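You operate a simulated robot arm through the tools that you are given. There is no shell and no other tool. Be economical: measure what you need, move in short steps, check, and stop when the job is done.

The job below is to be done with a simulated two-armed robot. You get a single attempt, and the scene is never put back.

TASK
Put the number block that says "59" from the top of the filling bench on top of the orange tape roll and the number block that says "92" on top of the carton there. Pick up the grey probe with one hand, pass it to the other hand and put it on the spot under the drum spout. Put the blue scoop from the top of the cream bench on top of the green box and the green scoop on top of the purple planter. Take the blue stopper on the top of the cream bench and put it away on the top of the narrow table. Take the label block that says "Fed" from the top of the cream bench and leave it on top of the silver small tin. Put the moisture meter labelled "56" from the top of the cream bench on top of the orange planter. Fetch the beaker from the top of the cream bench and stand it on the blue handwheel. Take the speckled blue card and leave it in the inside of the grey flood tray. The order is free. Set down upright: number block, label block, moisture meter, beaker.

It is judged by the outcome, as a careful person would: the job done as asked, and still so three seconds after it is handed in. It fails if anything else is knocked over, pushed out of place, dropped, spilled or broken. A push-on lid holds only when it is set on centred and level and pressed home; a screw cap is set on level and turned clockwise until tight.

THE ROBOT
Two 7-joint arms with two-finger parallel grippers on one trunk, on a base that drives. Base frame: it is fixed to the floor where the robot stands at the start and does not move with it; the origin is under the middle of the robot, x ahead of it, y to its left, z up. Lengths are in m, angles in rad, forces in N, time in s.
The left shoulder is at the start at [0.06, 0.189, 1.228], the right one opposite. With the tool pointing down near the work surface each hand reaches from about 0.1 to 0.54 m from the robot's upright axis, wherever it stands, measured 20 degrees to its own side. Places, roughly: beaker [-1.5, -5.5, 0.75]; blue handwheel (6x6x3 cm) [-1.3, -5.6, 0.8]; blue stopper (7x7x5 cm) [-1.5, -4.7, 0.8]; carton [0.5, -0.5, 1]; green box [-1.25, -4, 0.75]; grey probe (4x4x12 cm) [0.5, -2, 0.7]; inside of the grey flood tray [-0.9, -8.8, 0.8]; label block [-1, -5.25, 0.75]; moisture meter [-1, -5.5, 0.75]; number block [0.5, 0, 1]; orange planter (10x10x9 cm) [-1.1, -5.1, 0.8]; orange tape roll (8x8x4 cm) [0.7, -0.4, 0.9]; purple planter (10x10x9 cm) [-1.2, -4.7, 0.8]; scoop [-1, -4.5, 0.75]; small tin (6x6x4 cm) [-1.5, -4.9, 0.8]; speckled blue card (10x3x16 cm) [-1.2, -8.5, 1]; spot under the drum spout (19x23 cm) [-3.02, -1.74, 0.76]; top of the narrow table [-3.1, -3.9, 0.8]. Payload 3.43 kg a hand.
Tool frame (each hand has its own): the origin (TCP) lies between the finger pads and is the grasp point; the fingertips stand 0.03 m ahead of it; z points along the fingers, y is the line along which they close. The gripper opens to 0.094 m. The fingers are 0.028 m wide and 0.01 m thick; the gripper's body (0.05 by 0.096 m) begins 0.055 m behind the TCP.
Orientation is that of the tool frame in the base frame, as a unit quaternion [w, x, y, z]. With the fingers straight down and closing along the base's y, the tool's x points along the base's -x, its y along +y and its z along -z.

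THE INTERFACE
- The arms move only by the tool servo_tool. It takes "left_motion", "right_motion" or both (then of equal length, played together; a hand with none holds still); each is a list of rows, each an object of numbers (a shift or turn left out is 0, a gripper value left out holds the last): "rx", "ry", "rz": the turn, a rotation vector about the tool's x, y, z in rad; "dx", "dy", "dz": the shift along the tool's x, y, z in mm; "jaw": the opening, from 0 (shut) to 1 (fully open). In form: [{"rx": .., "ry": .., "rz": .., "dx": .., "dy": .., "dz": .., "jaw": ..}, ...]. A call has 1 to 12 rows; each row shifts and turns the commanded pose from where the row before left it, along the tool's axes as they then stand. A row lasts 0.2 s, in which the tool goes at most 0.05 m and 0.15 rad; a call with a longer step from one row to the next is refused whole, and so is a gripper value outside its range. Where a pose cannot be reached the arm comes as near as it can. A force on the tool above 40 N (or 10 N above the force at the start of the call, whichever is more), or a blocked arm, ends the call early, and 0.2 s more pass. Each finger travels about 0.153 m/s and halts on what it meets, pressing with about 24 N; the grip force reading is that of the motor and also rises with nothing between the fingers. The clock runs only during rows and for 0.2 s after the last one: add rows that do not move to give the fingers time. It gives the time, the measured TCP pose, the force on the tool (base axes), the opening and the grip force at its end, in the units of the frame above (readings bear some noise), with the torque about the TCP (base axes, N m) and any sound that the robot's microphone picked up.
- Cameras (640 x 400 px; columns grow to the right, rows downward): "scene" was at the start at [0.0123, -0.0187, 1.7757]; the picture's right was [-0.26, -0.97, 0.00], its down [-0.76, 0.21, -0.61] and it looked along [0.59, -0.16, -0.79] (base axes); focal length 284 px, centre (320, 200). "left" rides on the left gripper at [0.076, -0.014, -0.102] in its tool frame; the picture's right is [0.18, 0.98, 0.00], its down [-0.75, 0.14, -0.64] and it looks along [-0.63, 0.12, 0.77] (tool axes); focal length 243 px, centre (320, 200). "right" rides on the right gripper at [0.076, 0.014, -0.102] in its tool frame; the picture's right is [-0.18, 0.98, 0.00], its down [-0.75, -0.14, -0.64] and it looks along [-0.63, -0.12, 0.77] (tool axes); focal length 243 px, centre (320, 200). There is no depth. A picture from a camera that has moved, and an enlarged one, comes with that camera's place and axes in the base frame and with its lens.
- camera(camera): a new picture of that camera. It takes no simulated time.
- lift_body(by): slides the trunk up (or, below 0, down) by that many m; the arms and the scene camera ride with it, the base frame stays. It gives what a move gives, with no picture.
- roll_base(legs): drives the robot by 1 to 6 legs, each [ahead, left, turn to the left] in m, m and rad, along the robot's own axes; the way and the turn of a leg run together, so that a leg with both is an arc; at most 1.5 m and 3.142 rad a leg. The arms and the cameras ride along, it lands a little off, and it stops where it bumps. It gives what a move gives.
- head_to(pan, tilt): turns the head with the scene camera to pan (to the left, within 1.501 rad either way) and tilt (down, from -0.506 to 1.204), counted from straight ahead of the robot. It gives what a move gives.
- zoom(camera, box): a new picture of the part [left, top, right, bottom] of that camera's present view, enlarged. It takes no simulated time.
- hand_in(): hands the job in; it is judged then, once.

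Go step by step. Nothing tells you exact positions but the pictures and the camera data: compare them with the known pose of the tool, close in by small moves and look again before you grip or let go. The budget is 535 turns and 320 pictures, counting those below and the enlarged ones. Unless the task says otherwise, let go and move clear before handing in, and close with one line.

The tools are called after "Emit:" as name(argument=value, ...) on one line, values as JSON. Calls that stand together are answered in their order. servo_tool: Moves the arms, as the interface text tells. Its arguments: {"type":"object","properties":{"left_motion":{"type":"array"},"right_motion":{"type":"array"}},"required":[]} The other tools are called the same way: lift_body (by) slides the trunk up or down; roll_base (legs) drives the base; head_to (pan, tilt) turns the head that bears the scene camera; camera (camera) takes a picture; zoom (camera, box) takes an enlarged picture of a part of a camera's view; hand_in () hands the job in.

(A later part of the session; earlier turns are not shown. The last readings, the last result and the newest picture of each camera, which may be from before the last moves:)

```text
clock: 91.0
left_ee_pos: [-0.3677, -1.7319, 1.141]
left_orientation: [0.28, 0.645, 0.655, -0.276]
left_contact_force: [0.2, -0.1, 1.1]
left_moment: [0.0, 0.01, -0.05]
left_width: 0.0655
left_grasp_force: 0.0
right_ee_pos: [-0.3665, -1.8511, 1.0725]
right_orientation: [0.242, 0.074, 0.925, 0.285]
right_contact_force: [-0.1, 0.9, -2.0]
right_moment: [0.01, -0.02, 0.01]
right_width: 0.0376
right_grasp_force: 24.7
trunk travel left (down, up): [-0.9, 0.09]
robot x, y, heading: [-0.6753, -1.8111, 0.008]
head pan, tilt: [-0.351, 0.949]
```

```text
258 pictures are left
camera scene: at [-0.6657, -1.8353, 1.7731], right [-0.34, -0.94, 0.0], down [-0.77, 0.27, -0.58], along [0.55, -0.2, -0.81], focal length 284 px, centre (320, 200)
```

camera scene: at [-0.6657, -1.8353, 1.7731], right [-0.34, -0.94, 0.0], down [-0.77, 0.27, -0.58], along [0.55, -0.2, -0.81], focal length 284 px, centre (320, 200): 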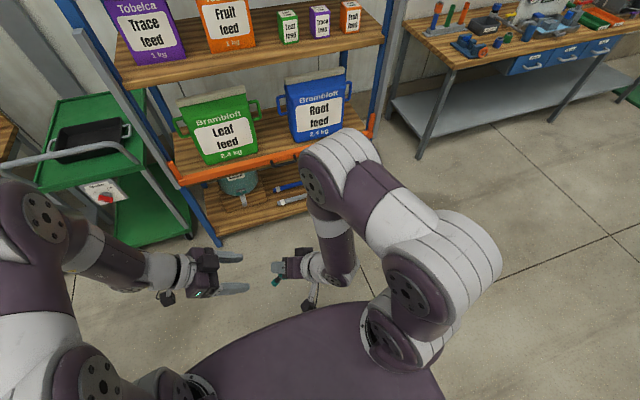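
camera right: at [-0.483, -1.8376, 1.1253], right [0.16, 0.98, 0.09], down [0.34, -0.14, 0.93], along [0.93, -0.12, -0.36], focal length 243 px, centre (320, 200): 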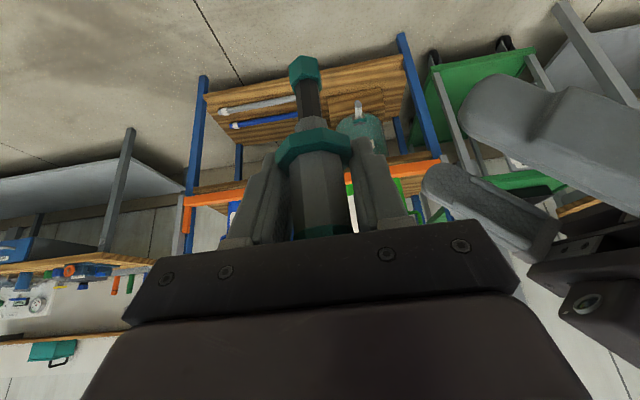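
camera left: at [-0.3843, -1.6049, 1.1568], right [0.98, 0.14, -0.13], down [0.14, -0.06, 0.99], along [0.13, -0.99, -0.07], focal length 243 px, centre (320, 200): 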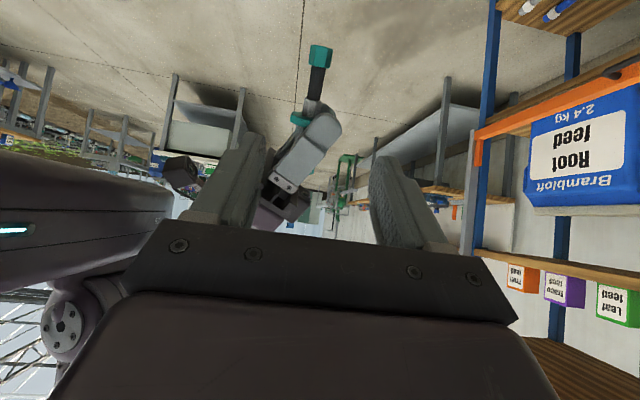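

Emit:
servo_tool(left_motion=[{"dx": 18, "dz": 10}, {"dz": 40}, {"dz": 35}, {}])

Emit:
camera(camera="left")

```text
clock: 92.0
left_ee_pos: [-0.3658, -1.7804, 1.0701]
left_orientation: [0.279, 0.645, 0.656, -0.276]
left_contact_force: [-0.1, 0.7, 0.5]
left_moment: [0.0, 0.01, 0.0]
left_width: 0.0658
left_grasp_force: 0.1
right_ee_pos: [-0.3662, -1.8507, 1.072]
right_orientation: [0.242, 0.073, 0.925, 0.284]
right_contact_force: [0.7, -0.1, -2.5]
right_moment: [-0.04, -0.03, 0.0]
right_width: 0.0378
right_grasp_force: 24.3
trunk travel left (down, up): [-0.9, 0.09]
robot x, y, heading: [-0.6753, -1.8123, 0.007]
head pan, tilt: [-0.351, 0.949]
```

```text
257 pictures are left
camera left: at [-0.3825, -1.6535, 1.0865], right [0.98, 0.14, -0.13], down [0.14, -0.05, 0.99], along [0.13, -0.99, -0.07], focal length 243 px, centre (320, 200)
```

left: 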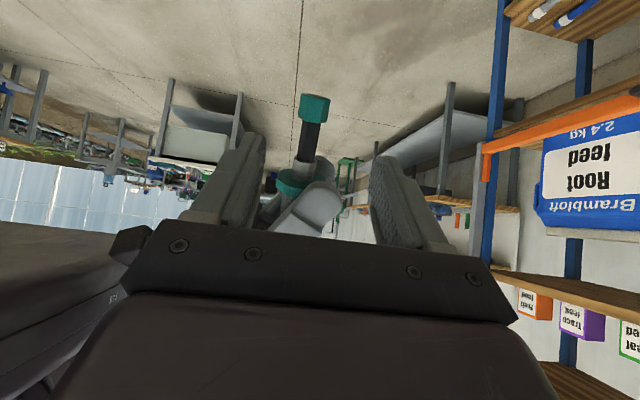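

Emit:
servo_tool(left_motion=[{"dy": -6, "dz": 20}, {"dz": 24}, {}])

Emit:
camera(camera="left")

Emit:
camera(camera="right")

```text
clock: 92.8
left_ee_pos: [-0.3729, -1.8136, 1.0401]
left_orientation: [0.279, 0.645, 0.656, -0.276]
left_contact_force: [0.8, -0.3, 0.2]
left_moment: [0.04, 0.03, 0.0]
left_width: 0.0658
left_grasp_force: 0.0
right_ee_pos: [-0.3667, -1.8514, 1.0728]
right_orientation: [0.242, 0.074, 0.925, 0.284]
right_contact_force: [0.0, 0.3, -2.0]
right_moment: [-0.03, 0.02, -0.02]
right_width: 0.0376
right_grasp_force: 23.8
trunk travel left (down, up): [-0.9, 0.09]
robot x, y, heading: [-0.6714, -1.8157, 0.008]
head pan, tilt: [-0.351, 0.949]
```

```text
256 pictures are left
camera left: at [-0.3892, -1.6865, 1.0568], right [0.98, 0.14, -0.13], down [0.14, -0.06, 0.99], along [0.13, -0.99, -0.07], focal length 243 px, centre (320, 200)
```

left: 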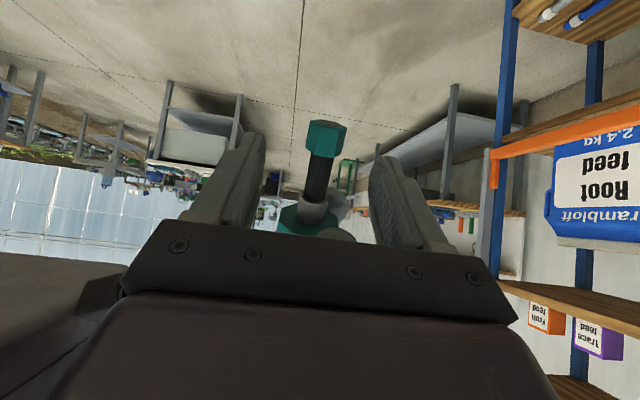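

```text
255 pictures are left
camera right: at [-0.4831, -1.8692, 1.1235], right [0.16, 0.76, 0.63], down [0.34, -0.64, 0.69], along [0.93, 0.11, -0.36], focal length 243 px, centre (320, 200)
```

right: 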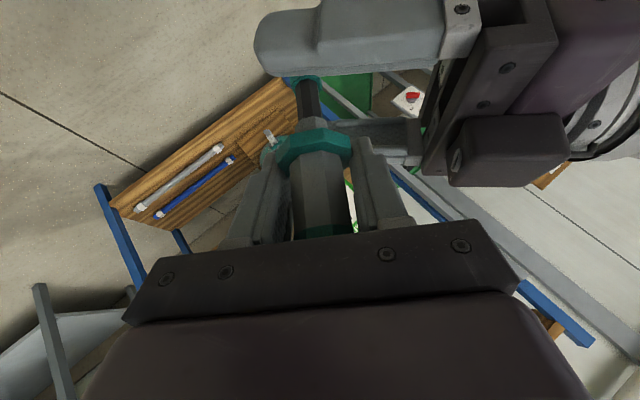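

Emit:
servo_tool(left_motion=[{"jaw": 0.0}, {}, {}, {}])

Emit:
camera(camera="left")

```text
clock: 93.5
left_ee_pos: [-0.3713, -1.8125, 1.0406]
left_orientation: [0.28, 0.645, 0.657, -0.273]
left_contact_force: [0.7, -0.6, -0.9]
left_moment: [-0.35, -0.07, -0.4]
left_width: 0.0134
left_grasp_force: 24.0
right_ee_pos: [-0.3686, -1.8508, 1.0731]
right_orientation: [0.241, 0.072, 0.925, 0.285]
right_contact_force: [-1.6, 1.1, 1.0]
right_moment: [0.39, 0.11, 0.46]
right_width: 0.0375
right_grasp_force: 24.1
trunk travel left (down, up): [-0.9, 0.09]
robot x, y, heading: [-0.6774, -1.814, 0.005]
head pan, tilt: [-0.351, 0.949]
stopped in row 3 (left hand): the force on the tool passed its limit at 42 N (the readings are from after the stop); the commanded pose is now the measured one
```

```text
254 pictures are left
camera left: at [-0.3878, -1.6858, 1.0571], right [0.98, 0.15, -0.13], down [0.14, -0.06, 0.99], along [0.14, -0.99, -0.08], focal length 243 px, centre (320, 200)
```

left: 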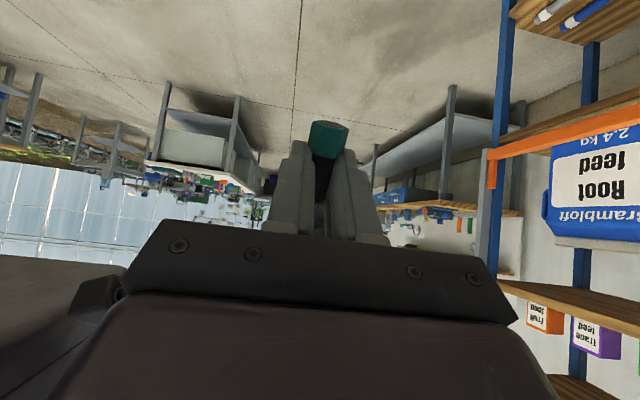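

Emit:
servo_tool(right_motion=[{"jaw": 0.3}, {"jaw": 0.7}, {"jaw": 0.8}, {"dz": -20}, {"dz": -40}, {"dz": -40}, {"dz": -40}, {}])

Emit:
camera(camera="right")

Emit:
camera(camera="left")

```text
clock: 94.3
left_ee_pos: [-0.3704, -1.8104, 1.0398]
left_orientation: [0.278, 0.643, 0.66, -0.27]
left_contact_force: [4.5, 8.6, -5.6]
left_moment: [-0.34, 0.09, 0.06]
left_width: 0.0125
left_grasp_force: 24.2
right_ee_pos: [-0.3704, -1.8532, 1.0716]
right_orientation: [0.237, 0.076, 0.926, 0.283]
right_contact_force: [-4.8, -7.6, 6.6]
right_moment: [0.44, 0.09, 0.15]
right_width: 0.073
right_grasp_force: 0.0
trunk travel left (down, up): [-0.9, 0.09]
robot x, y, heading: [-0.6765, -1.8118, 0.005]
head pan, tilt: [-0.351, 0.949]
stopped in row 3 (left hand): the force on the tool passed its limit at 42 N (the readings are from after the stop); the commanded pose is now the measured one
```

```text
253 pictures are left
camera right: at [-0.4864, -1.8708, 1.1232], right [0.17, 0.76, 0.62], down [0.35, -0.64, 0.69], along [0.92, 0.1, -0.37], focal length 243 px, centre (320, 200)
```

right: 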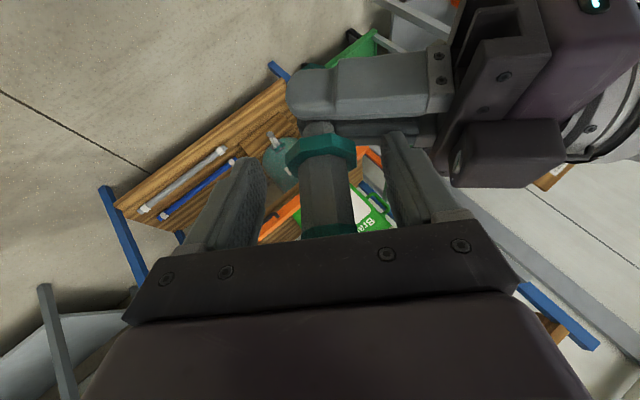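

```text
252 pictures are left
camera left: at [-0.3877, -1.6843, 1.0567], right [0.98, 0.15, -0.13], down [0.14, -0.07, 0.99], along [0.14, -0.99, -0.09], focal length 243 px, centre (320, 200)
```

left: 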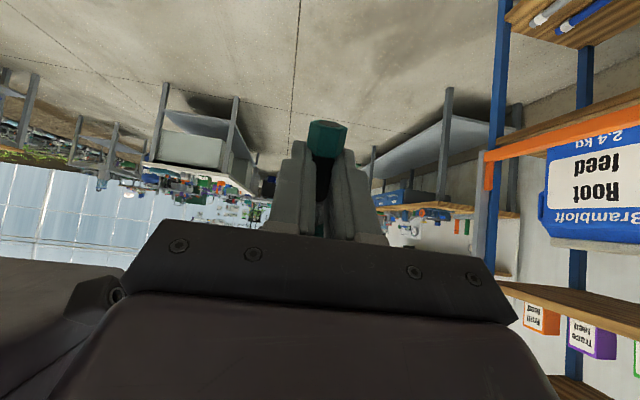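

Emit:
servo_tool(right_motion=[{"jaw": 0.72}, {"dz": -15}, {"dz": -25}, {"dz": -40}, {"dz": -40}, {"dz": -30}, {}])

Emit:
camera(camera="right")

```text
clock: 95.0
left_ee_pos: [-0.3703, -1.8114, 1.0406]
left_orientation: [0.278, 0.644, 0.659, -0.271]
left_contact_force: [0.1, -0.4, 0.6]
left_moment: [0.04, 0.03, -0.01]
left_width: 0.0123
left_grasp_force: 23.5
right_ee_pos: [-0.3721, -1.8663, 1.0942]
right_orientation: [0.253, 0.076, 0.921, 0.286]
right_contact_force: [-0.9, 0.5, -0.1]
right_moment: [0.0, 0.04, 0.01]
right_width: 0.0677
right_grasp_force: 0.1
trunk travel left (down, up): [-0.9, 0.09]
robot x, y, heading: [-0.6771, -1.8122, 0.008]
head pan, tilt: [-0.351, 0.949]
stopped in row 3 (right hand): the force on the tool passed its limit at 100 N (the readings are from after the stop); the commanded pose is now the measured one
```

```text
251 pictures are left
camera right: at [-0.4901, -1.8824, 1.1434], right [0.15, 0.76, 0.63], down [0.32, -0.64, 0.69], along [0.93, 0.1, -0.34], focal length 243 px, centre (320, 200)
```

right: 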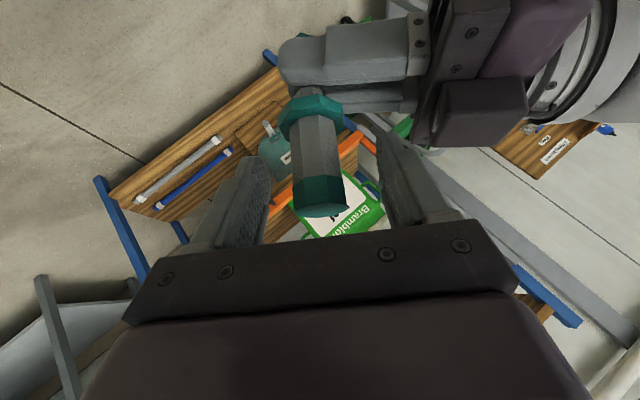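

Emit:
servo_tool(right_motion=[{"dz": -15}, {"dz": -20}, {"dz": -20}, {}])

Emit:
camera(camera="scene")

```text
clock: 95.3
left_ee_pos: [-0.3707, -1.8118, 1.0403]
left_orientation: [0.278, 0.644, 0.659, -0.271]
left_contact_force: [0.7, 0.3, -0.3]
left_moment: [0.06, -0.01, 0.01]
left_width: 0.0124
left_grasp_force: 24.1
right_ee_pos: [-0.3699, -1.8706, 1.1026]
right_orientation: [0.262, 0.076, 0.918, 0.287]
right_contact_force: [0.8, -1.3, -0.9]
right_moment: [0.06, -0.05, 0.05]
right_width: 0.0676
right_grasp_force: 0.0
trunk travel left (down, up): [-0.9, 0.09]
robot x, y, heading: [-0.6771, -1.8093, 0.008]
head pan, tilt: [-0.351, 0.949]
stopped in row 1 (right hand): the force on the tool passed its limit at 60 N (the readings are from after the stop); the commanded pose is now the measured one
```

```text
250 pictures are left
camera scene: at [-0.6661, -1.8365, 1.7731], right [-0.34, -0.94, 0.0], down [-0.77, 0.27, -0.58], along [0.55, -0.2, -0.81], focal length 284 px, centre (320, 200)
```

scene: 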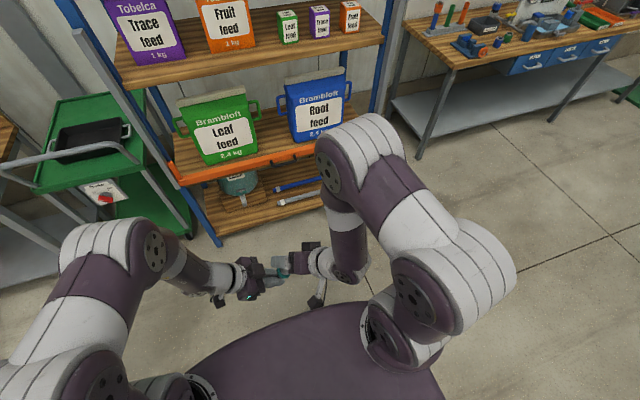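

Emit:
servo_tool(right_motion=[{"dx": -15}, {"dx": -25}, {"dx": -40}, {"dx": -40}, {}])

Emit:
camera(camera="right")

Emit:
camera(camera="scene")

```text
clock: 96.5
left_ee_pos: [-0.3703, -1.812, 1.0386]
left_orientation: [0.278, 0.644, 0.659, -0.271]
left_contact_force: [-0.5, 0.2, -0.3]
left_moment: [0.03, 0.0, 0.04]
left_width: 0.012
left_grasp_force: 24.3
right_ee_pos: [-0.2664, -1.9035, 1.1552]
right_orientation: [0.262, 0.077, 0.919, 0.286]
right_contact_force: [-0.5, -0.6, -0.6]
right_moment: [0.05, 0.01, -0.01]
right_width: 0.0676
right_grasp_force: 0.1
trunk travel left (down, up): [-0.9, 0.09]
robot x, y, heading: [-0.6742, -1.814, 0.009]
head pan, tilt: [-0.351, 0.949]
```

```text
249 pictures are left
camera right: at [-0.3864, -1.9197, 1.2017], right [0.15, 0.76, 0.64], down [0.31, -0.65, 0.7], along [0.94, 0.09, -0.33], focal length 243 px, centre (320, 200)
```

right: 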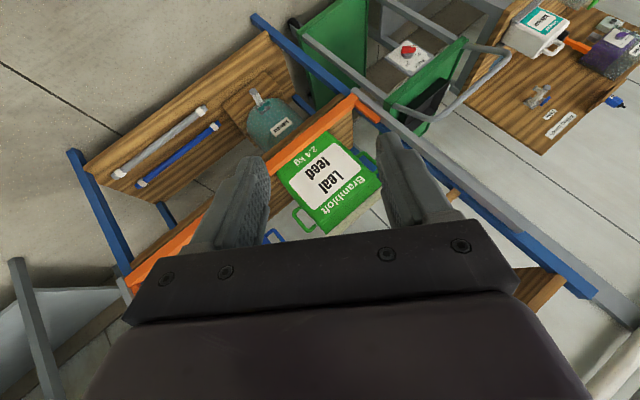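

```text
248 pictures are left
camera scene: at [-0.6664, -1.8362, 1.7731], right [-0.34, -0.94, 0.0], down [-0.77, 0.27, -0.58], along [0.55, -0.2, -0.81], focal length 284 px, centre (320, 200)
```

scene: 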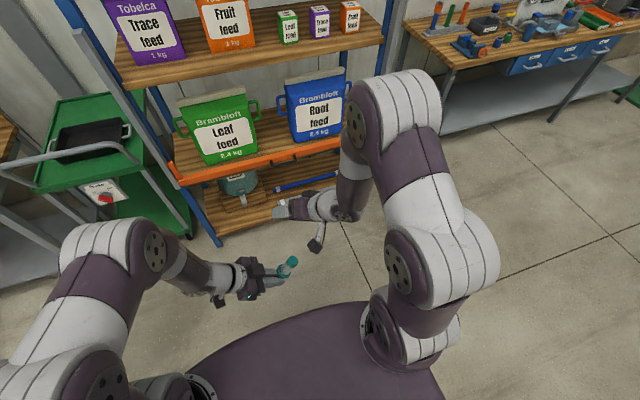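

Emit:
servo_tool(right_motion=[{"rx": 0.102, "ry": 0.001, "rz": -0.063}, {"rx": 0.102, "ry": 0.001, "rz": -0.063}, {"rx": 0.102, "ry": 0.001, "rz": -0.063}, {"rx": 0.102, "ry": 0.001, "rz": -0.063}, {"rx": 0.102, "ry": 0.001, "rz": -0.063}, {"ry": 0.13, "dy": -40}, {"ry": 0.13, "dy": -40}, {"ry": 0.13, "dy": -40}, {"ry": 0.13, "dy": -40}, {"dy": -40}, {"dy": -40}])

Emit:
roll_base(legs=[[-0.3, 0, 0], [0, 0, 1.57], [0, 0, 1.57]])

Emit:
head_to(pan=0, tilt=0.4)

Emit:
camera(camera="scene")

```text
clock: 99.0
left_ee_pos: [-0.3716, -1.811, 1.0395]
left_orientation: [0.279, 0.644, 0.66, -0.271]
left_contact_force: [-0.3, -0.5, -0.1]
left_moment: [0.03, 0.0, -0.01]
left_width: 0.0122
left_grasp_force: 23.2
right_ee_pos: [-0.2633, -2.1329, 1.1537]
right_orientation: [0.015, -0.005, 1.0, 0.003]
right_contact_force: [-0.1, 0.6, 0.3]
right_moment: [-0.02, -0.01, -0.01]
right_width: 0.0676
right_grasp_force: 0.0
right hand out of reach, approached as far as the arm can: row 7
trunk travel left (down, up): [-0.9, 0.09]
robot x, y, heading: [-0.671, -1.8119, 0.014]
head pan, tilt: [-0.351, 0.949]
```

```text
clock: 108.6
left_ee_pos: [-1.2738, -1.8117, 1.0397]
left_orientation: [-0.272, 0.655, -0.648, -0.277]
left_contact_force: [0.0, -0.3, -0.9]
left_moment: [-0.04, -0.01, 0.0]
left_width: 0.0127
left_grasp_force: 24.5
right_ee_pos: [-1.3776, -1.4891, 1.1545]
right_orientation: [0.001, 1.0, 0.0, -0.016]
right_contact_force: [0.5, -0.1, 0.1]
right_moment: [0.0, 0.01, -0.03]
right_width: 0.0675
right_grasp_force: 0.0
trunk travel left (down, up): [-0.9, 0.09]
robot x, y, heading: [-0.9704, -1.8155, 3.138]
head pan, tilt: [-0.351, 0.949]
```

```text
clock: 109.6
left_ee_pos: [-1.2737, -1.8118, 1.0402]
left_orientation: [-0.272, 0.656, -0.648, -0.276]
left_contact_force: [0.7, 0.3, -1.0]
left_moment: [-0.04, 0.01, 0.01]
left_width: 0.0123
left_grasp_force: 24.4
right_ee_pos: [-1.3781, -1.4898, 1.1535]
right_orientation: [0.001, 1.0, -0.001, -0.016]
right_contact_force: [0.3, 0.3, -0.6]
right_moment: [0.01, -0.02, -0.02]
right_width: 0.0676
right_grasp_force: 0.1
trunk travel left (down, up): [-0.9, 0.09]
robot x, y, heading: [-0.9667, -1.8123, 3.138]
head pan, tilt: [0.0, 0.4]
```

```text
247 pictures are left
camera scene: at [-1.003, -1.8141, 1.8196], right [0.0, 1.0, 0.0], down [0.39, 0.0, -0.92], along [-0.92, 0.0, -0.39], focal length 284 px, centre (320, 200)
```

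scene: 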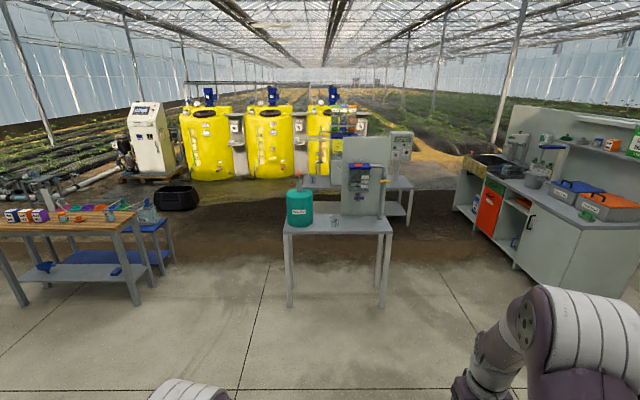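

Emit:
zoom(camera="scene", box=[260, 130, 420, 250])

Emit:
zoom(camera="scene", box=[0, 170, 200, 300])

```text
3.33 times, centred on (340, 190) of scene
camera zoom: at [-1.003, -1.8141, 1.8196], right [0.0, 1.0, 0.0], down [0.39, 0.0, -0.92], along [-0.92, 0.0, -0.39], focal length 947 px, centre (253, 233)
```

zoom: 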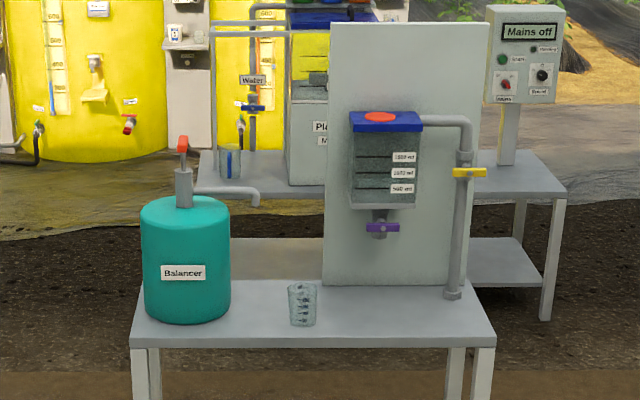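

```text
3.08 times, centred on (100, 235) of scene
camera zoom: at [-1.003, -1.8141, 1.8196], right [0.0, 1.0, 0.0], down [0.39, 0.0, -0.92], along [-0.92, 0.0, -0.39], focal length 874 px, centre (997, 92)
```

zoom: 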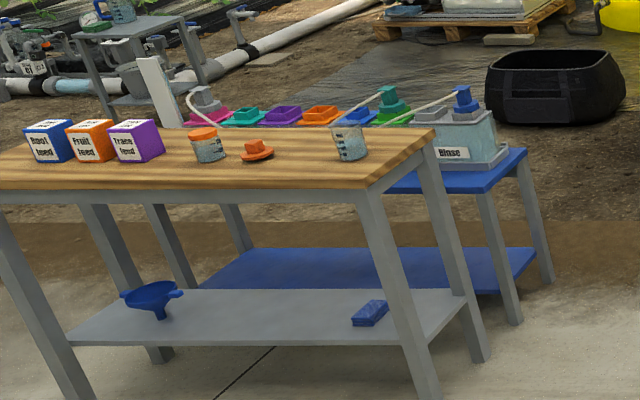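

Emit:
roll_base(legs=[[1.3, -0.2, 0]])

Emit:
head_to(pan=0.3, tilt=0.8)

Emit:
camera(camera="scene")

```text
clock: 116.2
left_ee_pos: [-2.5742, -1.5774, 1.0389]
left_orientation: [0.276, -0.646, 0.658, 0.272]
left_contact_force: [-0.3, -1.4, 0.3]
left_moment: [-0.02, 0.0, 0.03]
left_width: 0.0123
left_grasp_force: 24.4
right_ee_pos: [-2.6686, -1.251, 1.1536]
right_orientation: [0.001, 1.0, -0.015, -0.017]
right_contact_force: [0.7, 0.1, 0.2]
right_moment: [-0.01, 0.0, -0.04]
right_width: 0.0678
right_grasp_force: 0.1
trunk travel left (down, up): [-0.9, 0.09]
robot x, y, heading: [-2.2693, -1.5883, 3.109]
head pan, tilt: [0.0, 0.4]
```

```text
clock: 117.0
left_ee_pos: [-2.5753, -1.5772, 1.0385]
left_orientation: [0.276, -0.647, 0.657, 0.273]
left_contact_force: [0.3, -0.5, -0.4]
left_moment: [-0.07, 0.02, 0.0]
left_width: 0.0124
left_grasp_force: 23.9
right_ee_pos: [-2.6691, -1.2508, 1.1543]
right_orientation: [0.001, 1.0, -0.015, -0.015]
right_contact_force: [0.5, 0.0, 0.3]
right_moment: [-0.01, -0.01, -0.01]
right_width: 0.0679
right_grasp_force: 0.1
trunk travel left (down, up): [-0.9, 0.09]
robot x, y, heading: [-2.2681, -1.5879, 3.107]
head pan, tilt: [0.3, 0.799]
```

```text
244 pictures are left
camera scene: at [-2.2889, -1.6108, 1.7847], right [-0.26, 0.96, 0.0], down [0.69, 0.19, -0.7], along [-0.67, -0.18, -0.72], focal length 284 px, centre (320, 200)
```

scene: 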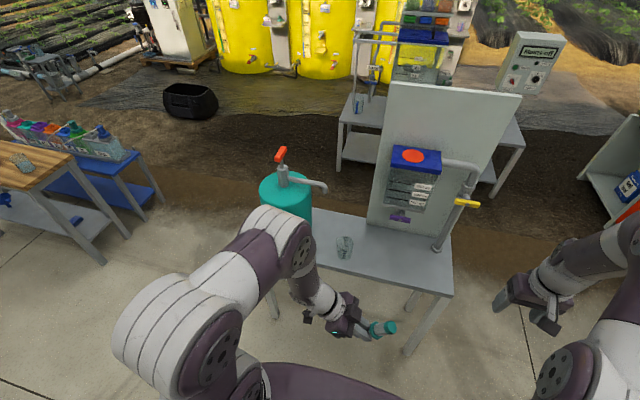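

Emit:
zoom(camera="scene", box=[250, 140, 470, 290])

```text
2.67 times, centred on (360, 215) of scene
camera zoom: at [-2.2889, -1.6108, 1.7847], right [-0.26, 0.96, 0.0], down [0.69, 0.19, -0.7], along [-0.67, -0.18, -0.72], focal length 758 px, centre (213, 160)
```

zoom: 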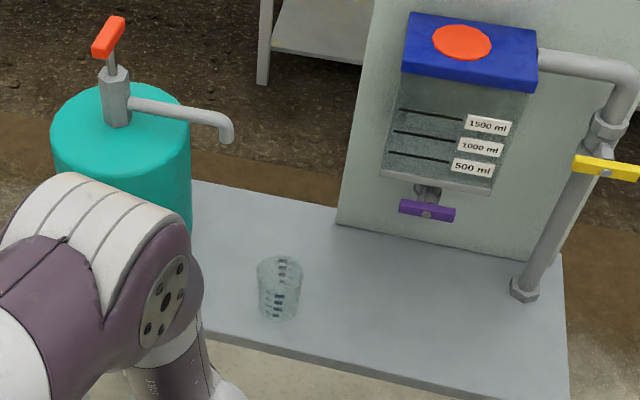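

Emit:
servo_tool(left_motion=[{"dz": -40}, {"dz": -40}, {"dz": -40}, {"ry": 0.135}, {"ry": 0.135}, {"ry": 0.135}, {"ry": 0.135}, {"ry": 0.135}, {"ry": 0.135}, {}])

Emit:
servo_tool(left_motion=[{"rz": -0.143}, {"rz": -0.143}, {"rz": -0.143}, {"rz": -0.143}, {"rz": -0.143}, {"rz": -0.143}, {"rz": -0.143}, {"rz": -0.143}, {"rz": -0.143}, {"rz": -0.143}, {"rz": -0.14}, {}])

Emit:
camera(camera="left")

Emit:
camera(camera="scene")

```text
clock: 119.2
left_ee_pos: [-2.5746, -1.6624, 1.1222]
left_orientation: [-0.005, -0.701, 0.713, -0.003]
left_contact_force: [0.9, -0.2, -0.8]
left_moment: [-0.07, 0.02, -0.03]
left_width: 0.0125
left_grasp_force: 24.3
right_ee_pos: [-2.6685, -1.2532, 1.1547]
right_orientation: [0.002, 1.0, -0.014, -0.017]
right_contact_force: [0.3, -0.5, -0.4]
right_moment: [0.04, -0.01, 0.03]
right_width: 0.0678
right_grasp_force: 0.0
trunk travel left (down, up): [-0.9, 0.09]
robot x, y, heading: [-2.2669, -1.5902, 3.109]
head pan, tilt: [0.3, 0.799]
```

```text
clock: 121.8
left_ee_pos: [-2.5758, -1.6629, 1.1233]
left_orientation: [0.006, 1.0, -0.009, 0.0]
left_contact_force: [0.9, 0.6, -1.3]
left_moment: [-0.01, -0.05, -0.02]
left_width: 0.0125
left_grasp_force: 24.1
right_ee_pos: [-2.6695, -1.2518, 1.1545]
right_orientation: [0.001, 1.0, -0.015, -0.017]
right_contact_force: [-0.8, -0.6, 0.6]
right_moment: [0.0, 0.01, 0.01]
right_width: 0.0679
right_grasp_force: 0.1
trunk travel left (down, up): [-0.9, 0.09]
robot x, y, heading: [-2.2697, -1.589, 3.106]
head pan, tilt: [0.3, 0.799]
```

```text
242 pictures are left
camera left: at [-2.4995, -1.648, 1.2259], right [0.17, -0.99, 0.01], down [-0.76, -0.12, 0.64], along [-0.63, -0.12, -0.76], focal length 243 px, centre (320, 200)
```

left: 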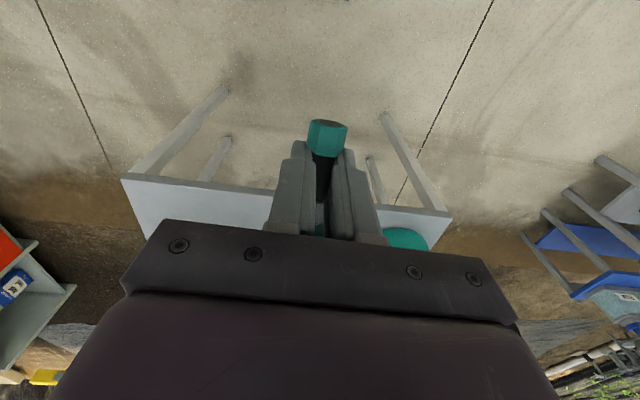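

```text
241 pictures are left
camera scene: at [-2.2887, -1.6109, 1.7846], right [-0.26, 0.96, 0.0], down [0.69, 0.19, -0.7], along [-0.67, -0.18, -0.72], focal length 284 px, centre (320, 200)
```

scene: 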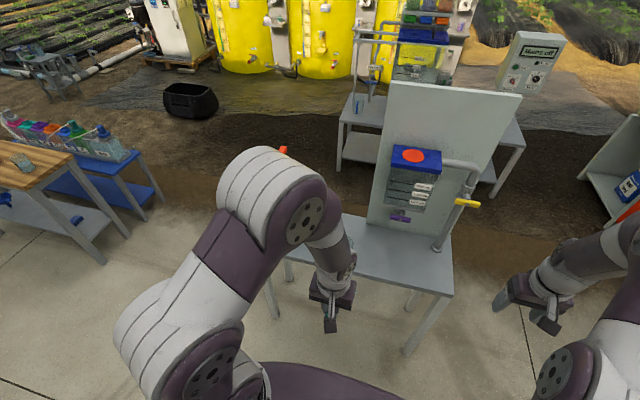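

Emit:
roll_base(legs=[[0.25, 0.04, 0.03]])

Emit:
servo_tool(left_motion=[{"dy": 40}, {"dy": 30}, {"dx": -30, "ry": 0.085}, {"dx": -30, "ry": 0.085}, {}])

Emit:
camera(camera="left")

Emit:
camera(camera="scene")

```text
clock: 123.7
left_ee_pos: [-2.823, -1.709, 1.1229]
left_orientation: [0.007, 1.0, 0.008, -0.001]
left_contact_force: [0.3, 0.2, -1.6]
left_moment: [-0.01, -0.07, -0.01]
left_width: 0.0124
left_grasp_force: 24.3
right_ee_pos: [-2.9285, -1.3012, 1.1531]
right_orientation: [0.002, 1.0, 0.002, -0.017]
right_contact_force: [-0.3, -0.2, 0.6]
right_moment: [0.01, 0.02, -0.02]
right_width: 0.0678
right_grasp_force: 0.1
trunk travel left (down, up): [-0.9, 0.09]
robot x, y, heading: [-2.5218, -1.6246, -3.141]
head pan, tilt: [0.3, 0.799]
```

```text
clock: 124.9
left_ee_pos: [-2.8802, -1.7821, 1.1231]
left_orientation: [0.005, 0.996, 0.008, 0.084]
left_contact_force: [-0.3, -0.2, -0.3]
left_moment: [-0.01, -0.03, -0.02]
left_width: 0.0125
left_grasp_force: 24.3
right_ee_pos: [-2.927, -1.3016, 1.1535]
right_orientation: [0.002, 1.0, 0.002, -0.016]
right_contact_force: [-0.5, 0.1, 0.1]
right_moment: [0.0, 0.01, 0.01]
right_width: 0.0673
right_grasp_force: 0.0
trunk travel left (down, up): [-0.9, 0.09]
robot x, y, heading: [-2.5217, -1.6283, -3.139]
head pan, tilt: [0.3, 0.799]
```

```text
240 pictures are left
camera left: at [-2.8231, -1.7649, 1.2365], right [0.2, -0.98, 0.04], down [-0.85, -0.15, 0.51], along [-0.49, -0.14, -0.86], focal length 243 px, centre (320, 200)
```

left: 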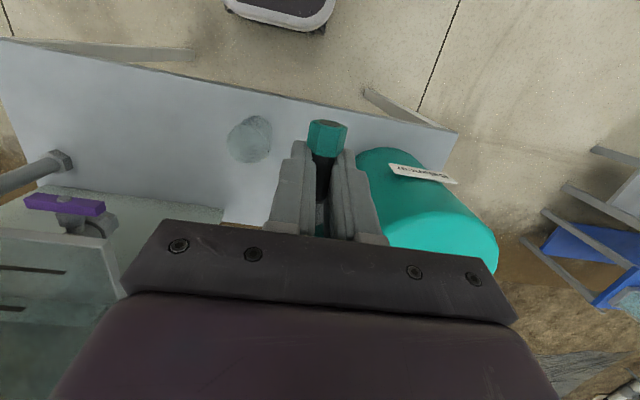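

```text
239 pictures are left
camera scene: at [-2.5359, -1.6487, 1.7846], right [-0.3, 0.95, 0.0], down [0.68, 0.21, -0.7], along [-0.67, -0.21, -0.72], focal length 284 px, centre (320, 200)
```

scene: 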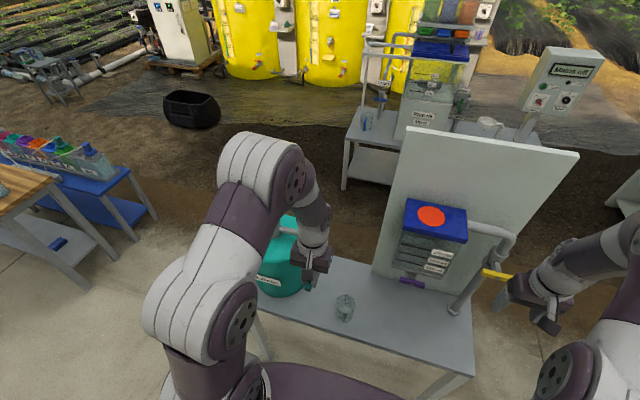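

Emit:
servo_tool(left_motion=[{"dx": -20, "dz": 35}, {"dx": -7, "dz": 40}, {"dx": -7, "dz": 40}, {"dx": -7, "dz": 40}, {"dx": -7, "dz": 40}, {"dx": -7, "dz": 40}, {}])

Emit:
camera(camera="left")

Emit:
zoom(camera="scene", box=[200, 180, 420, 340])

```text
clock: 126.5
left_ee_pos: [-2.8978, -1.7813, 0.8794]
left_orientation: [0.006, 0.996, 0.008, 0.084]
left_contact_force: [-0.4, 0.2, -0.7]
left_moment: [0.0, -0.05, -0.01]
left_width: 0.0125
left_grasp_force: 23.8
right_ee_pos: [-2.9305, -1.3014, 1.1535]
right_orientation: [0.002, 1.0, 0.002, -0.015]
right_contact_force: [-0.2, 0.8, -0.1]
right_moment: [0.01, -0.01, 0.01]
right_width: 0.0677
right_grasp_force: 0.2
trunk travel left (down, up): [-0.9, 0.09]
robot x, y, heading: [-2.5207, -1.626, -3.141]
head pan, tilt: [0.3, 0.799]
```

```text
238 pictures are left
camera left: at [-2.8399, -1.7636, 0.9936], right [0.2, -0.98, 0.04], down [-0.85, -0.15, 0.51], along [-0.49, -0.14, -0.86], focal length 243 px, centre (320, 200)
```

left: 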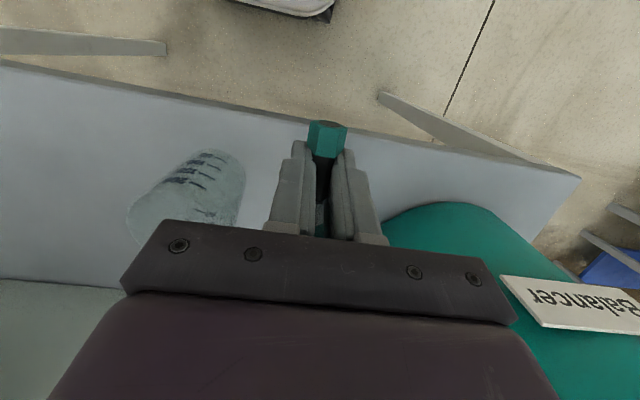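

```text
2.50 times, centred on (310, 260) of scene
camera zoom: at [-2.538, -1.648, 1.7846], right [-0.3, 0.95, 0.0], down [0.68, 0.21, -0.7], along [-0.67, -0.21, -0.72], focal length 710 px, centre (345, 50)
```

zoom: 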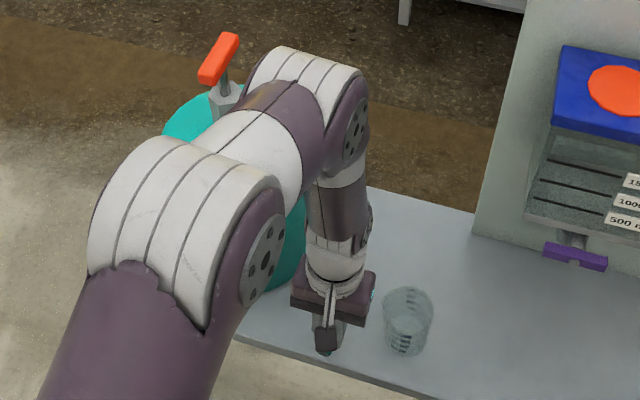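

Emit:
servo_tool(left_motion=[{"dy": 12}, {"dx": -20, "dz": -3}, {"dx": -20, "dz": -3}, {"dx": -19, "dz": -3}, {"dx": -4, "dz": 25}, {"dx": -4, "dz": 25}, {}])

Emit:
camera(camera="left")

```text
clock: 128.1
left_ee_pos: [-2.9556, -1.7976, 0.8277]
left_orientation: [0.006, 0.996, 0.008, 0.084]
left_contact_force: [-1.0, 0.3, -1.4]
left_moment: [0.02, -0.01, 0.02]
left_width: 0.0123
left_grasp_force: 23.5
right_ee_pos: [-2.9296, -1.3008, 1.1542]
right_orientation: [0.002, 1.0, 0.002, -0.017]
right_contact_force: [0.5, -0.5, 0.2]
right_moment: [0.01, -0.01, -0.01]
right_width: 0.0676
right_grasp_force: 0.2
trunk travel left (down, up): [-0.9, 0.09]
robot x, y, heading: [-2.5244, -1.627, -3.142]
head pan, tilt: [0.3, 0.799]
```

```text
236 pictures are left
camera left: at [-2.8985, -1.7811, 0.9425], right [0.2, -0.98, 0.04], down [-0.85, -0.15, 0.51], along [-0.49, -0.14, -0.86], focal length 243 px, centre (320, 200)
```

left: 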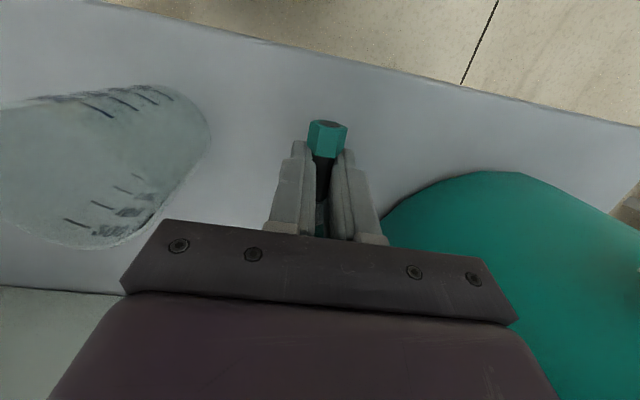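

Emit:
servo_tool(left_motion=[{"dx": -2, "dz": 12}, {"dx": -2, "dz": 10}, {"dz": 4}, {}])

```text
clock: 129.1
left_ee_pos: [-2.9555, -1.7965, 0.8038]
left_orientation: [0.005, 0.996, 0.008, 0.085]
left_contact_force: [-0.2, 0.9, -1.2]
left_moment: [0.02, -0.05, -0.01]
left_width: 0.0125
left_grasp_force: 24.1
right_ee_pos: [-2.9305, -1.3006, 1.1535]
right_orientation: [0.001, 1.0, 0.002, -0.016]
right_contact_force: [-0.1, 1.8, -0.2]
right_moment: [0.0, 0.02, -0.02]
right_width: 0.0674
right_grasp_force: 0.0
trunk travel left (down, up): [-0.9, 0.09]
robot x, y, heading: [-2.5236, -1.6241, -3.137]
head pan, tilt: [0.3, 0.799]
```

Emit:
servo_tool(left_motion=[{"dz": 4}, {"dz": 3}, {"dz": 3}, {}])

Emit:
camera(camera="left")

```text
clock: 130.1
left_ee_pos: [-2.9553, -1.7977, 0.7946]
left_orientation: [0.006, 0.996, 0.008, 0.084]
left_contact_force: [-0.3, -1.7, 2.1]
left_moment: [-0.03, 0.07, 0.0]
left_width: 0.0123
left_grasp_force: 24.2
right_ee_pos: [-2.9294, -1.3023, 1.1525]
right_orientation: [0.001, 1.0, 0.002, -0.016]
right_contact_force: [-0.4, -0.3, 0.3]
right_moment: [-0.02, 0.03, -0.02]
right_width: 0.0677
right_grasp_force: 0.2
trunk travel left (down, up): [-0.9, 0.09]
robot x, y, heading: [-2.5232, -1.6257, -3.141]
head pan, tilt: [0.3, 0.799]
```

```text
235 pictures are left
camera left: at [-2.8966, -1.7803, 0.9079], right [0.2, -0.98, 0.04], down [-0.85, -0.15, 0.51], along [-0.49, -0.14, -0.86], focal length 243 px, centre (320, 200)
```

left: 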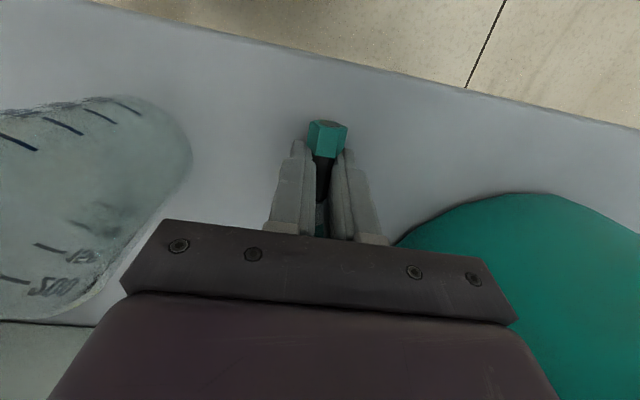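

Emit:
servo_tool(left_motion=[{"jaw": 0.25}, {"jaw": 0.45}, {"jaw": 0.5}, {}, {}])

Emit:
camera(camera="left")

```text
clock: 131.3
left_ee_pos: [-2.9538, -1.7975, 0.7938]
left_orientation: [0.006, 0.996, 0.007, 0.085]
left_contact_force: [0.0, -0.2, 0.2]
left_moment: [-0.03, -0.04, 0.01]
left_width: 0.0472
left_grasp_force: 0.1
right_ee_pos: [-2.931, -1.3019, 1.1534]
right_orientation: [0.002, 1.0, 0.002, -0.016]
right_contact_force: [-0.2, -0.1, 0.1]
right_moment: [-0.01, 0.0, 0.0]
right_width: 0.0678
right_grasp_force: 0.0
trunk travel left (down, up): [-0.9, 0.09]
robot x, y, heading: [-2.5196, -1.6272, -3.144]
head pan, tilt: [0.3, 0.799]
```

```text
234 pictures are left
camera left: at [-2.8964, -1.7803, 0.9077], right [0.2, -0.98, 0.04], down [-0.85, -0.15, 0.51], along [-0.49, -0.14, -0.86], focal length 243 px, centre (320, 200)
```

left: 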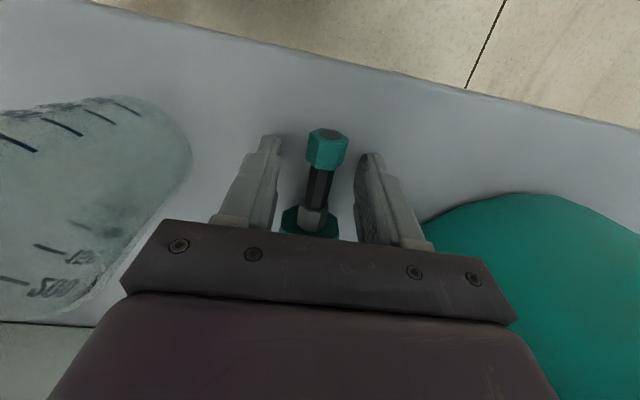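

Emit:
servo_tool(left_motion=[{"dx": 3, "dz": -20}, {"dx": 7, "dz": -40}, {"dx": 7, "dz": -40}, {"dx": 10, "dz": -40}, {"dx": 20, "dz": -40}, {"dx": 30, "dz": -35}, {"dx": 40, "dz": -25, "ry": -0.08}, {"dx": 40, "dy": -20, "ry": -0.088}, {"dx": 40, "dy": -20}, {}])

Emit:
camera(camera="left")

Emit:
zoom(camera="scene", box=[200, 180, 420, 340])

```text
clock: 133.5
left_ee_pos: [-2.7987, -1.7531, 1.0505]
left_orientation: [0.004, 1.0, 0.008, 0.001]
left_contact_force: [-0.6, -0.8, 0.4]
left_moment: [0.01, 0.0, -0.01]
left_width: 0.047
left_grasp_force: 0.0
right_ee_pos: [-2.9311, -1.3023, 1.1546]
right_orientation: [0.002, 1.0, 0.002, -0.015]
right_contact_force: [-0.2, -0.1, -1.5]
right_moment: [0.01, -0.01, 0.01]
right_width: 0.0677
right_grasp_force: 0.0
trunk travel left (down, up): [-0.9, 0.09]
robot x, y, heading: [-2.5202, -1.6251, -3.137]
head pan, tilt: [0.3, 0.799]
```

```text
233 pictures are left
camera left: at [-2.7235, -1.7357, 1.1534], right [0.2, -0.98, 0.01], down [-0.75, -0.15, 0.64], along [-0.63, -0.14, -0.77], focal length 243 px, centre (320, 200)
```

left: 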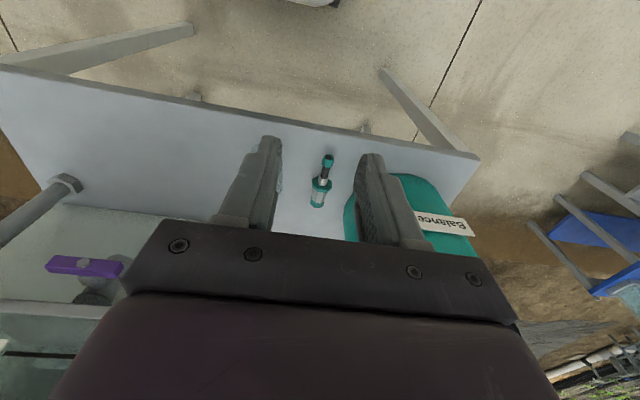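

```text
2.50 times, centred on (310, 260) of scene
camera zoom: at [-2.5386, -1.649, 1.7846], right [-0.3, 0.95, 0.0], down [0.68, 0.21, -0.7], along [-0.67, -0.21, -0.72], focal length 710 px, centre (345, 50)
```

zoom: 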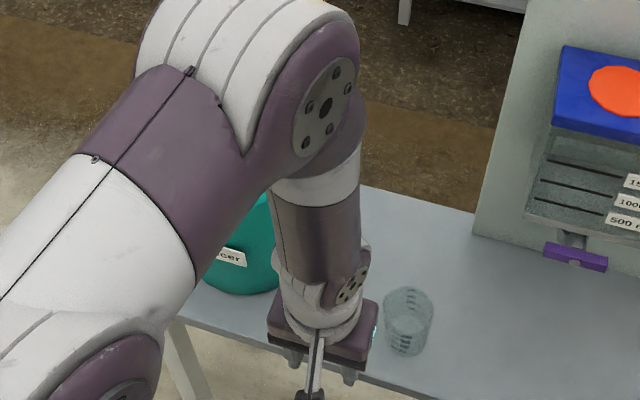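

Probe is lying on the spot. Now I'll back away and survey the cream bench.

Emit:
servo_tool(left_motion=[{"dx": 40, "dz": -40}, {"dx": 30, "dz": -40}, {}], right_motion=[{"dx": 40}, {"dx": 40}, {}])

Emit:
roll_base(legs=[[-0.5, 0, 0], [0, 0, 1.57]])

Emit:
head_to(pan=0.3, tilt=0.35)

Emit:
camera(camera="scene")

```text
refused: row 1 steps farther than a row can; nothing moved
```

```text
clock: 140.3
left_ee_pos: [-1.8801, -1.9022, 1.0508]
left_orientation: [0.003, 0.694, 0.72, 0.004]
left_contact_force: [0.9, -0.7, 0.3]
left_moment: [-0.02, 0.05, 0.0]
left_width: 0.0471
left_grasp_force: 0.1
right_ee_pos: [-2.3278, -2.0418, 1.1542]
right_orientation: [0.013, 0.698, 0.716, -0.01]
right_contact_force: [0.1, 0.2, -0.2]
right_moment: [-0.01, 0.0, -0.01]
right_width: 0.0676
right_grasp_force: 0.0
trunk travel left (down, up): [-0.9, 0.09]
robot x, y, heading: [-2.0109, -1.627, -1.547]
head pan, tilt: [0.3, 0.799]
```

```text
clock: 141.2
left_ee_pos: [-1.8804, -1.9012, 1.0516]
left_orientation: [0.004, 0.694, 0.72, 0.005]
left_contact_force: [1.2, -0.5, 0.5]
left_moment: [0.0, 0.06, 0.01]
left_width: 0.0468
left_grasp_force: 0.0
right_ee_pos: [-2.3277, -2.0422, 1.1533]
right_orientation: [0.012, 0.698, 0.716, -0.01]
right_contact_force: [-0.6, 0.6, 0.3]
right_moment: [0.03, 0.03, -0.02]
right_width: 0.0678
right_grasp_force: 0.2
trunk travel left (down, up): [-0.9, 0.09]
robot x, y, heading: [-2.0127, -1.6297, -1.55]
head pan, tilt: [0.3, 0.351]
```

```text
231 pictures are left
camera scene: at [-1.9846, -1.6541, 1.8242], right [-0.95, -0.32, 0.0], down [-0.11, 0.33, -0.94], along [0.3, -0.89, -0.34], focal length 284 px, centre (320, 200)
```

scene: 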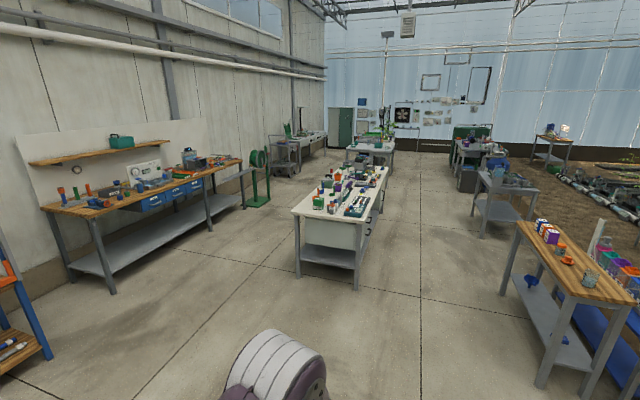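

Emit:
servo_tool(left_motion=[{"dx": 30, "dz": -35}, {"dx": 30, "dz": -35}, {"dz": -40, "dy": 10}, {}], right_motion=[{"dx": 40}, {"dx": 40}, {"dx": 20}, {}])

Emit:
roll_base(legs=[[1.4, -0.05, 0], [1.4, -0.1, 0], [0, 0, 1.55]])

Emit:
head_to(pan=0, tilt=0.7)

Emit:
camera(camera="scene")

```text
clock: 141.7
left_ee_pos: [-1.8838, -1.8838, 1.0842]
left_orientation: [0.012, 0.695, 0.719, -0.01]
left_contact_force: [0.1, -1.3, 0.2]
left_moment: [0.11, 0.09, -0.07]
left_width: 0.0472
left_grasp_force: 0.1
right_ee_pos: [-2.3289, -2.0044, 1.1532]
right_orientation: [0.015, 0.698, 0.716, -0.012]
right_contact_force: [-0.3, 0.6, -0.4]
right_moment: [-0.04, -0.02, 0.03]
right_width: 0.0676
right_grasp_force: 0.1
trunk travel left (down, up): [-0.9, 0.09]
robot x, y, heading: [-2.0136, -1.6301, -1.549]
head pan, tilt: [0.3, 0.351]
stopped in row 2 (left hand): the force on the tool passed its limit at 88 N (the readings are from after the stop); the commanded pose is now the measured one
```

```text
clock: 159.0
left_ee_pos: [-1.8276, -4.3087, 1.0837]
left_orientation: [0.014, -0.001, 1.0, 0.001]
left_contact_force: [-0.1, 0.4, -0.1]
left_moment: [-0.01, 0.02, -0.04]
left_width: 0.047
left_grasp_force: 0.1
right_ee_pos: [-1.7211, -4.7584, 1.1532]
right_orientation: [0.016, 0.005, 1.0, 0.001]
right_contact_force: [-0.3, 0.1, 0.4]
right_moment: [0.02, -0.05, 0.02]
right_width: 0.0678
right_grasp_force: 0.1
trunk travel left (down, up): [-0.9, 0.09]
robot x, y, heading: [-2.095, -4.4299, -0.011]
head pan, tilt: [0.3, 0.351]
```

```text
clock: 159.8
left_ee_pos: [-1.8284, -4.3088, 1.0836]
left_orientation: [0.012, -0.001, 1.0, 0.001]
left_contact_force: [0.7, 0.0, -0.5]
left_moment: [-0.02, 0.04, -0.01]
left_width: 0.047
left_grasp_force: 0.0
right_ee_pos: [-1.7209, -4.7584, 1.1527]
right_orientation: [0.016, 0.004, 1.0, 0.001]
right_contact_force: [0.2, -0.5, -0.8]
right_moment: [0.0, 0.02, 0.01]
right_width: 0.0679
right_grasp_force: 0.0
trunk travel left (down, up): [-0.9, 0.09]
robot x, y, heading: [-2.0967, -4.4257, -0.016]
head pan, tilt: [0.0, 0.7]
```

```text
230 pictures are left
camera scene: at [-2.0683, -4.4285, 1.7929], right [-0.01, -1.0, 0.0], down [-0.64, 0.01, -0.77], along [0.77, -0.01, -0.64], focal length 284 px, centre (320, 200)
```

scene: 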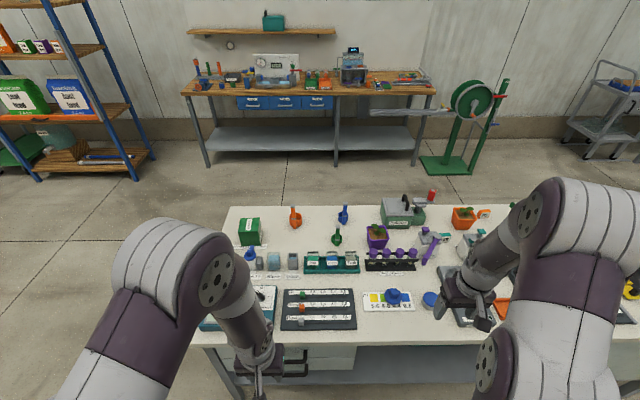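

Emit:
zoom(camera="scene", box=[190, 180, 450, 350])

Emit:
zoom(camera="scene", box=[380, 170, 640, 340])

```text
2.35 times, centred on (320, 265) of scene
camera zoom: at [-2.0683, -4.4285, 1.7929], right [-0.01, -1.0, 0.0], down [-0.64, 0.01, -0.77], along [0.77, -0.01, -0.64], focal length 668 px, centre (320, 47)
```

zoom: 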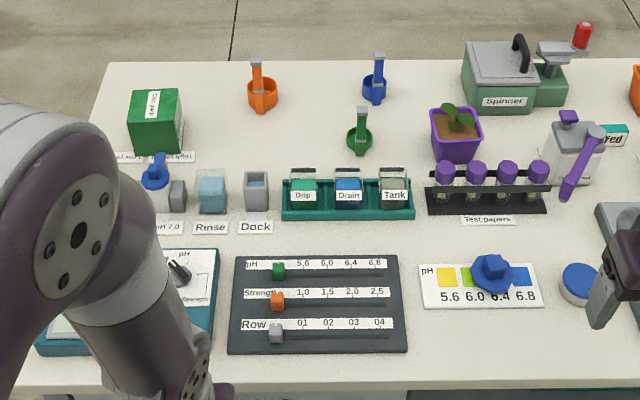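

```text
2.35 times, centred on (510, 255) of scene
camera zoom: at [-2.0683, -4.4285, 1.7929], right [-0.01, -1.0, 0.0], down [-0.64, 0.01, -0.77], along [0.77, -0.01, -0.64], focal length 668 px, centre (-127, 71)
```

zoom: 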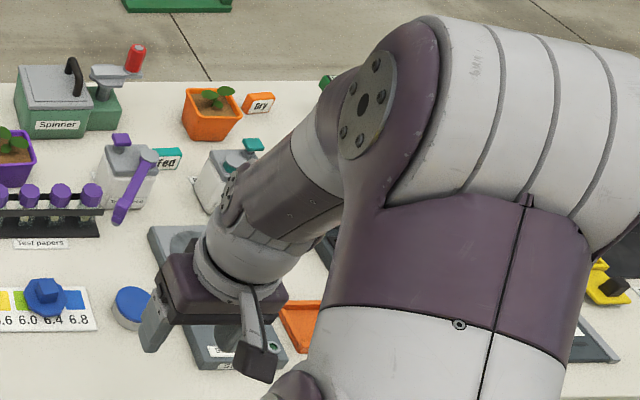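

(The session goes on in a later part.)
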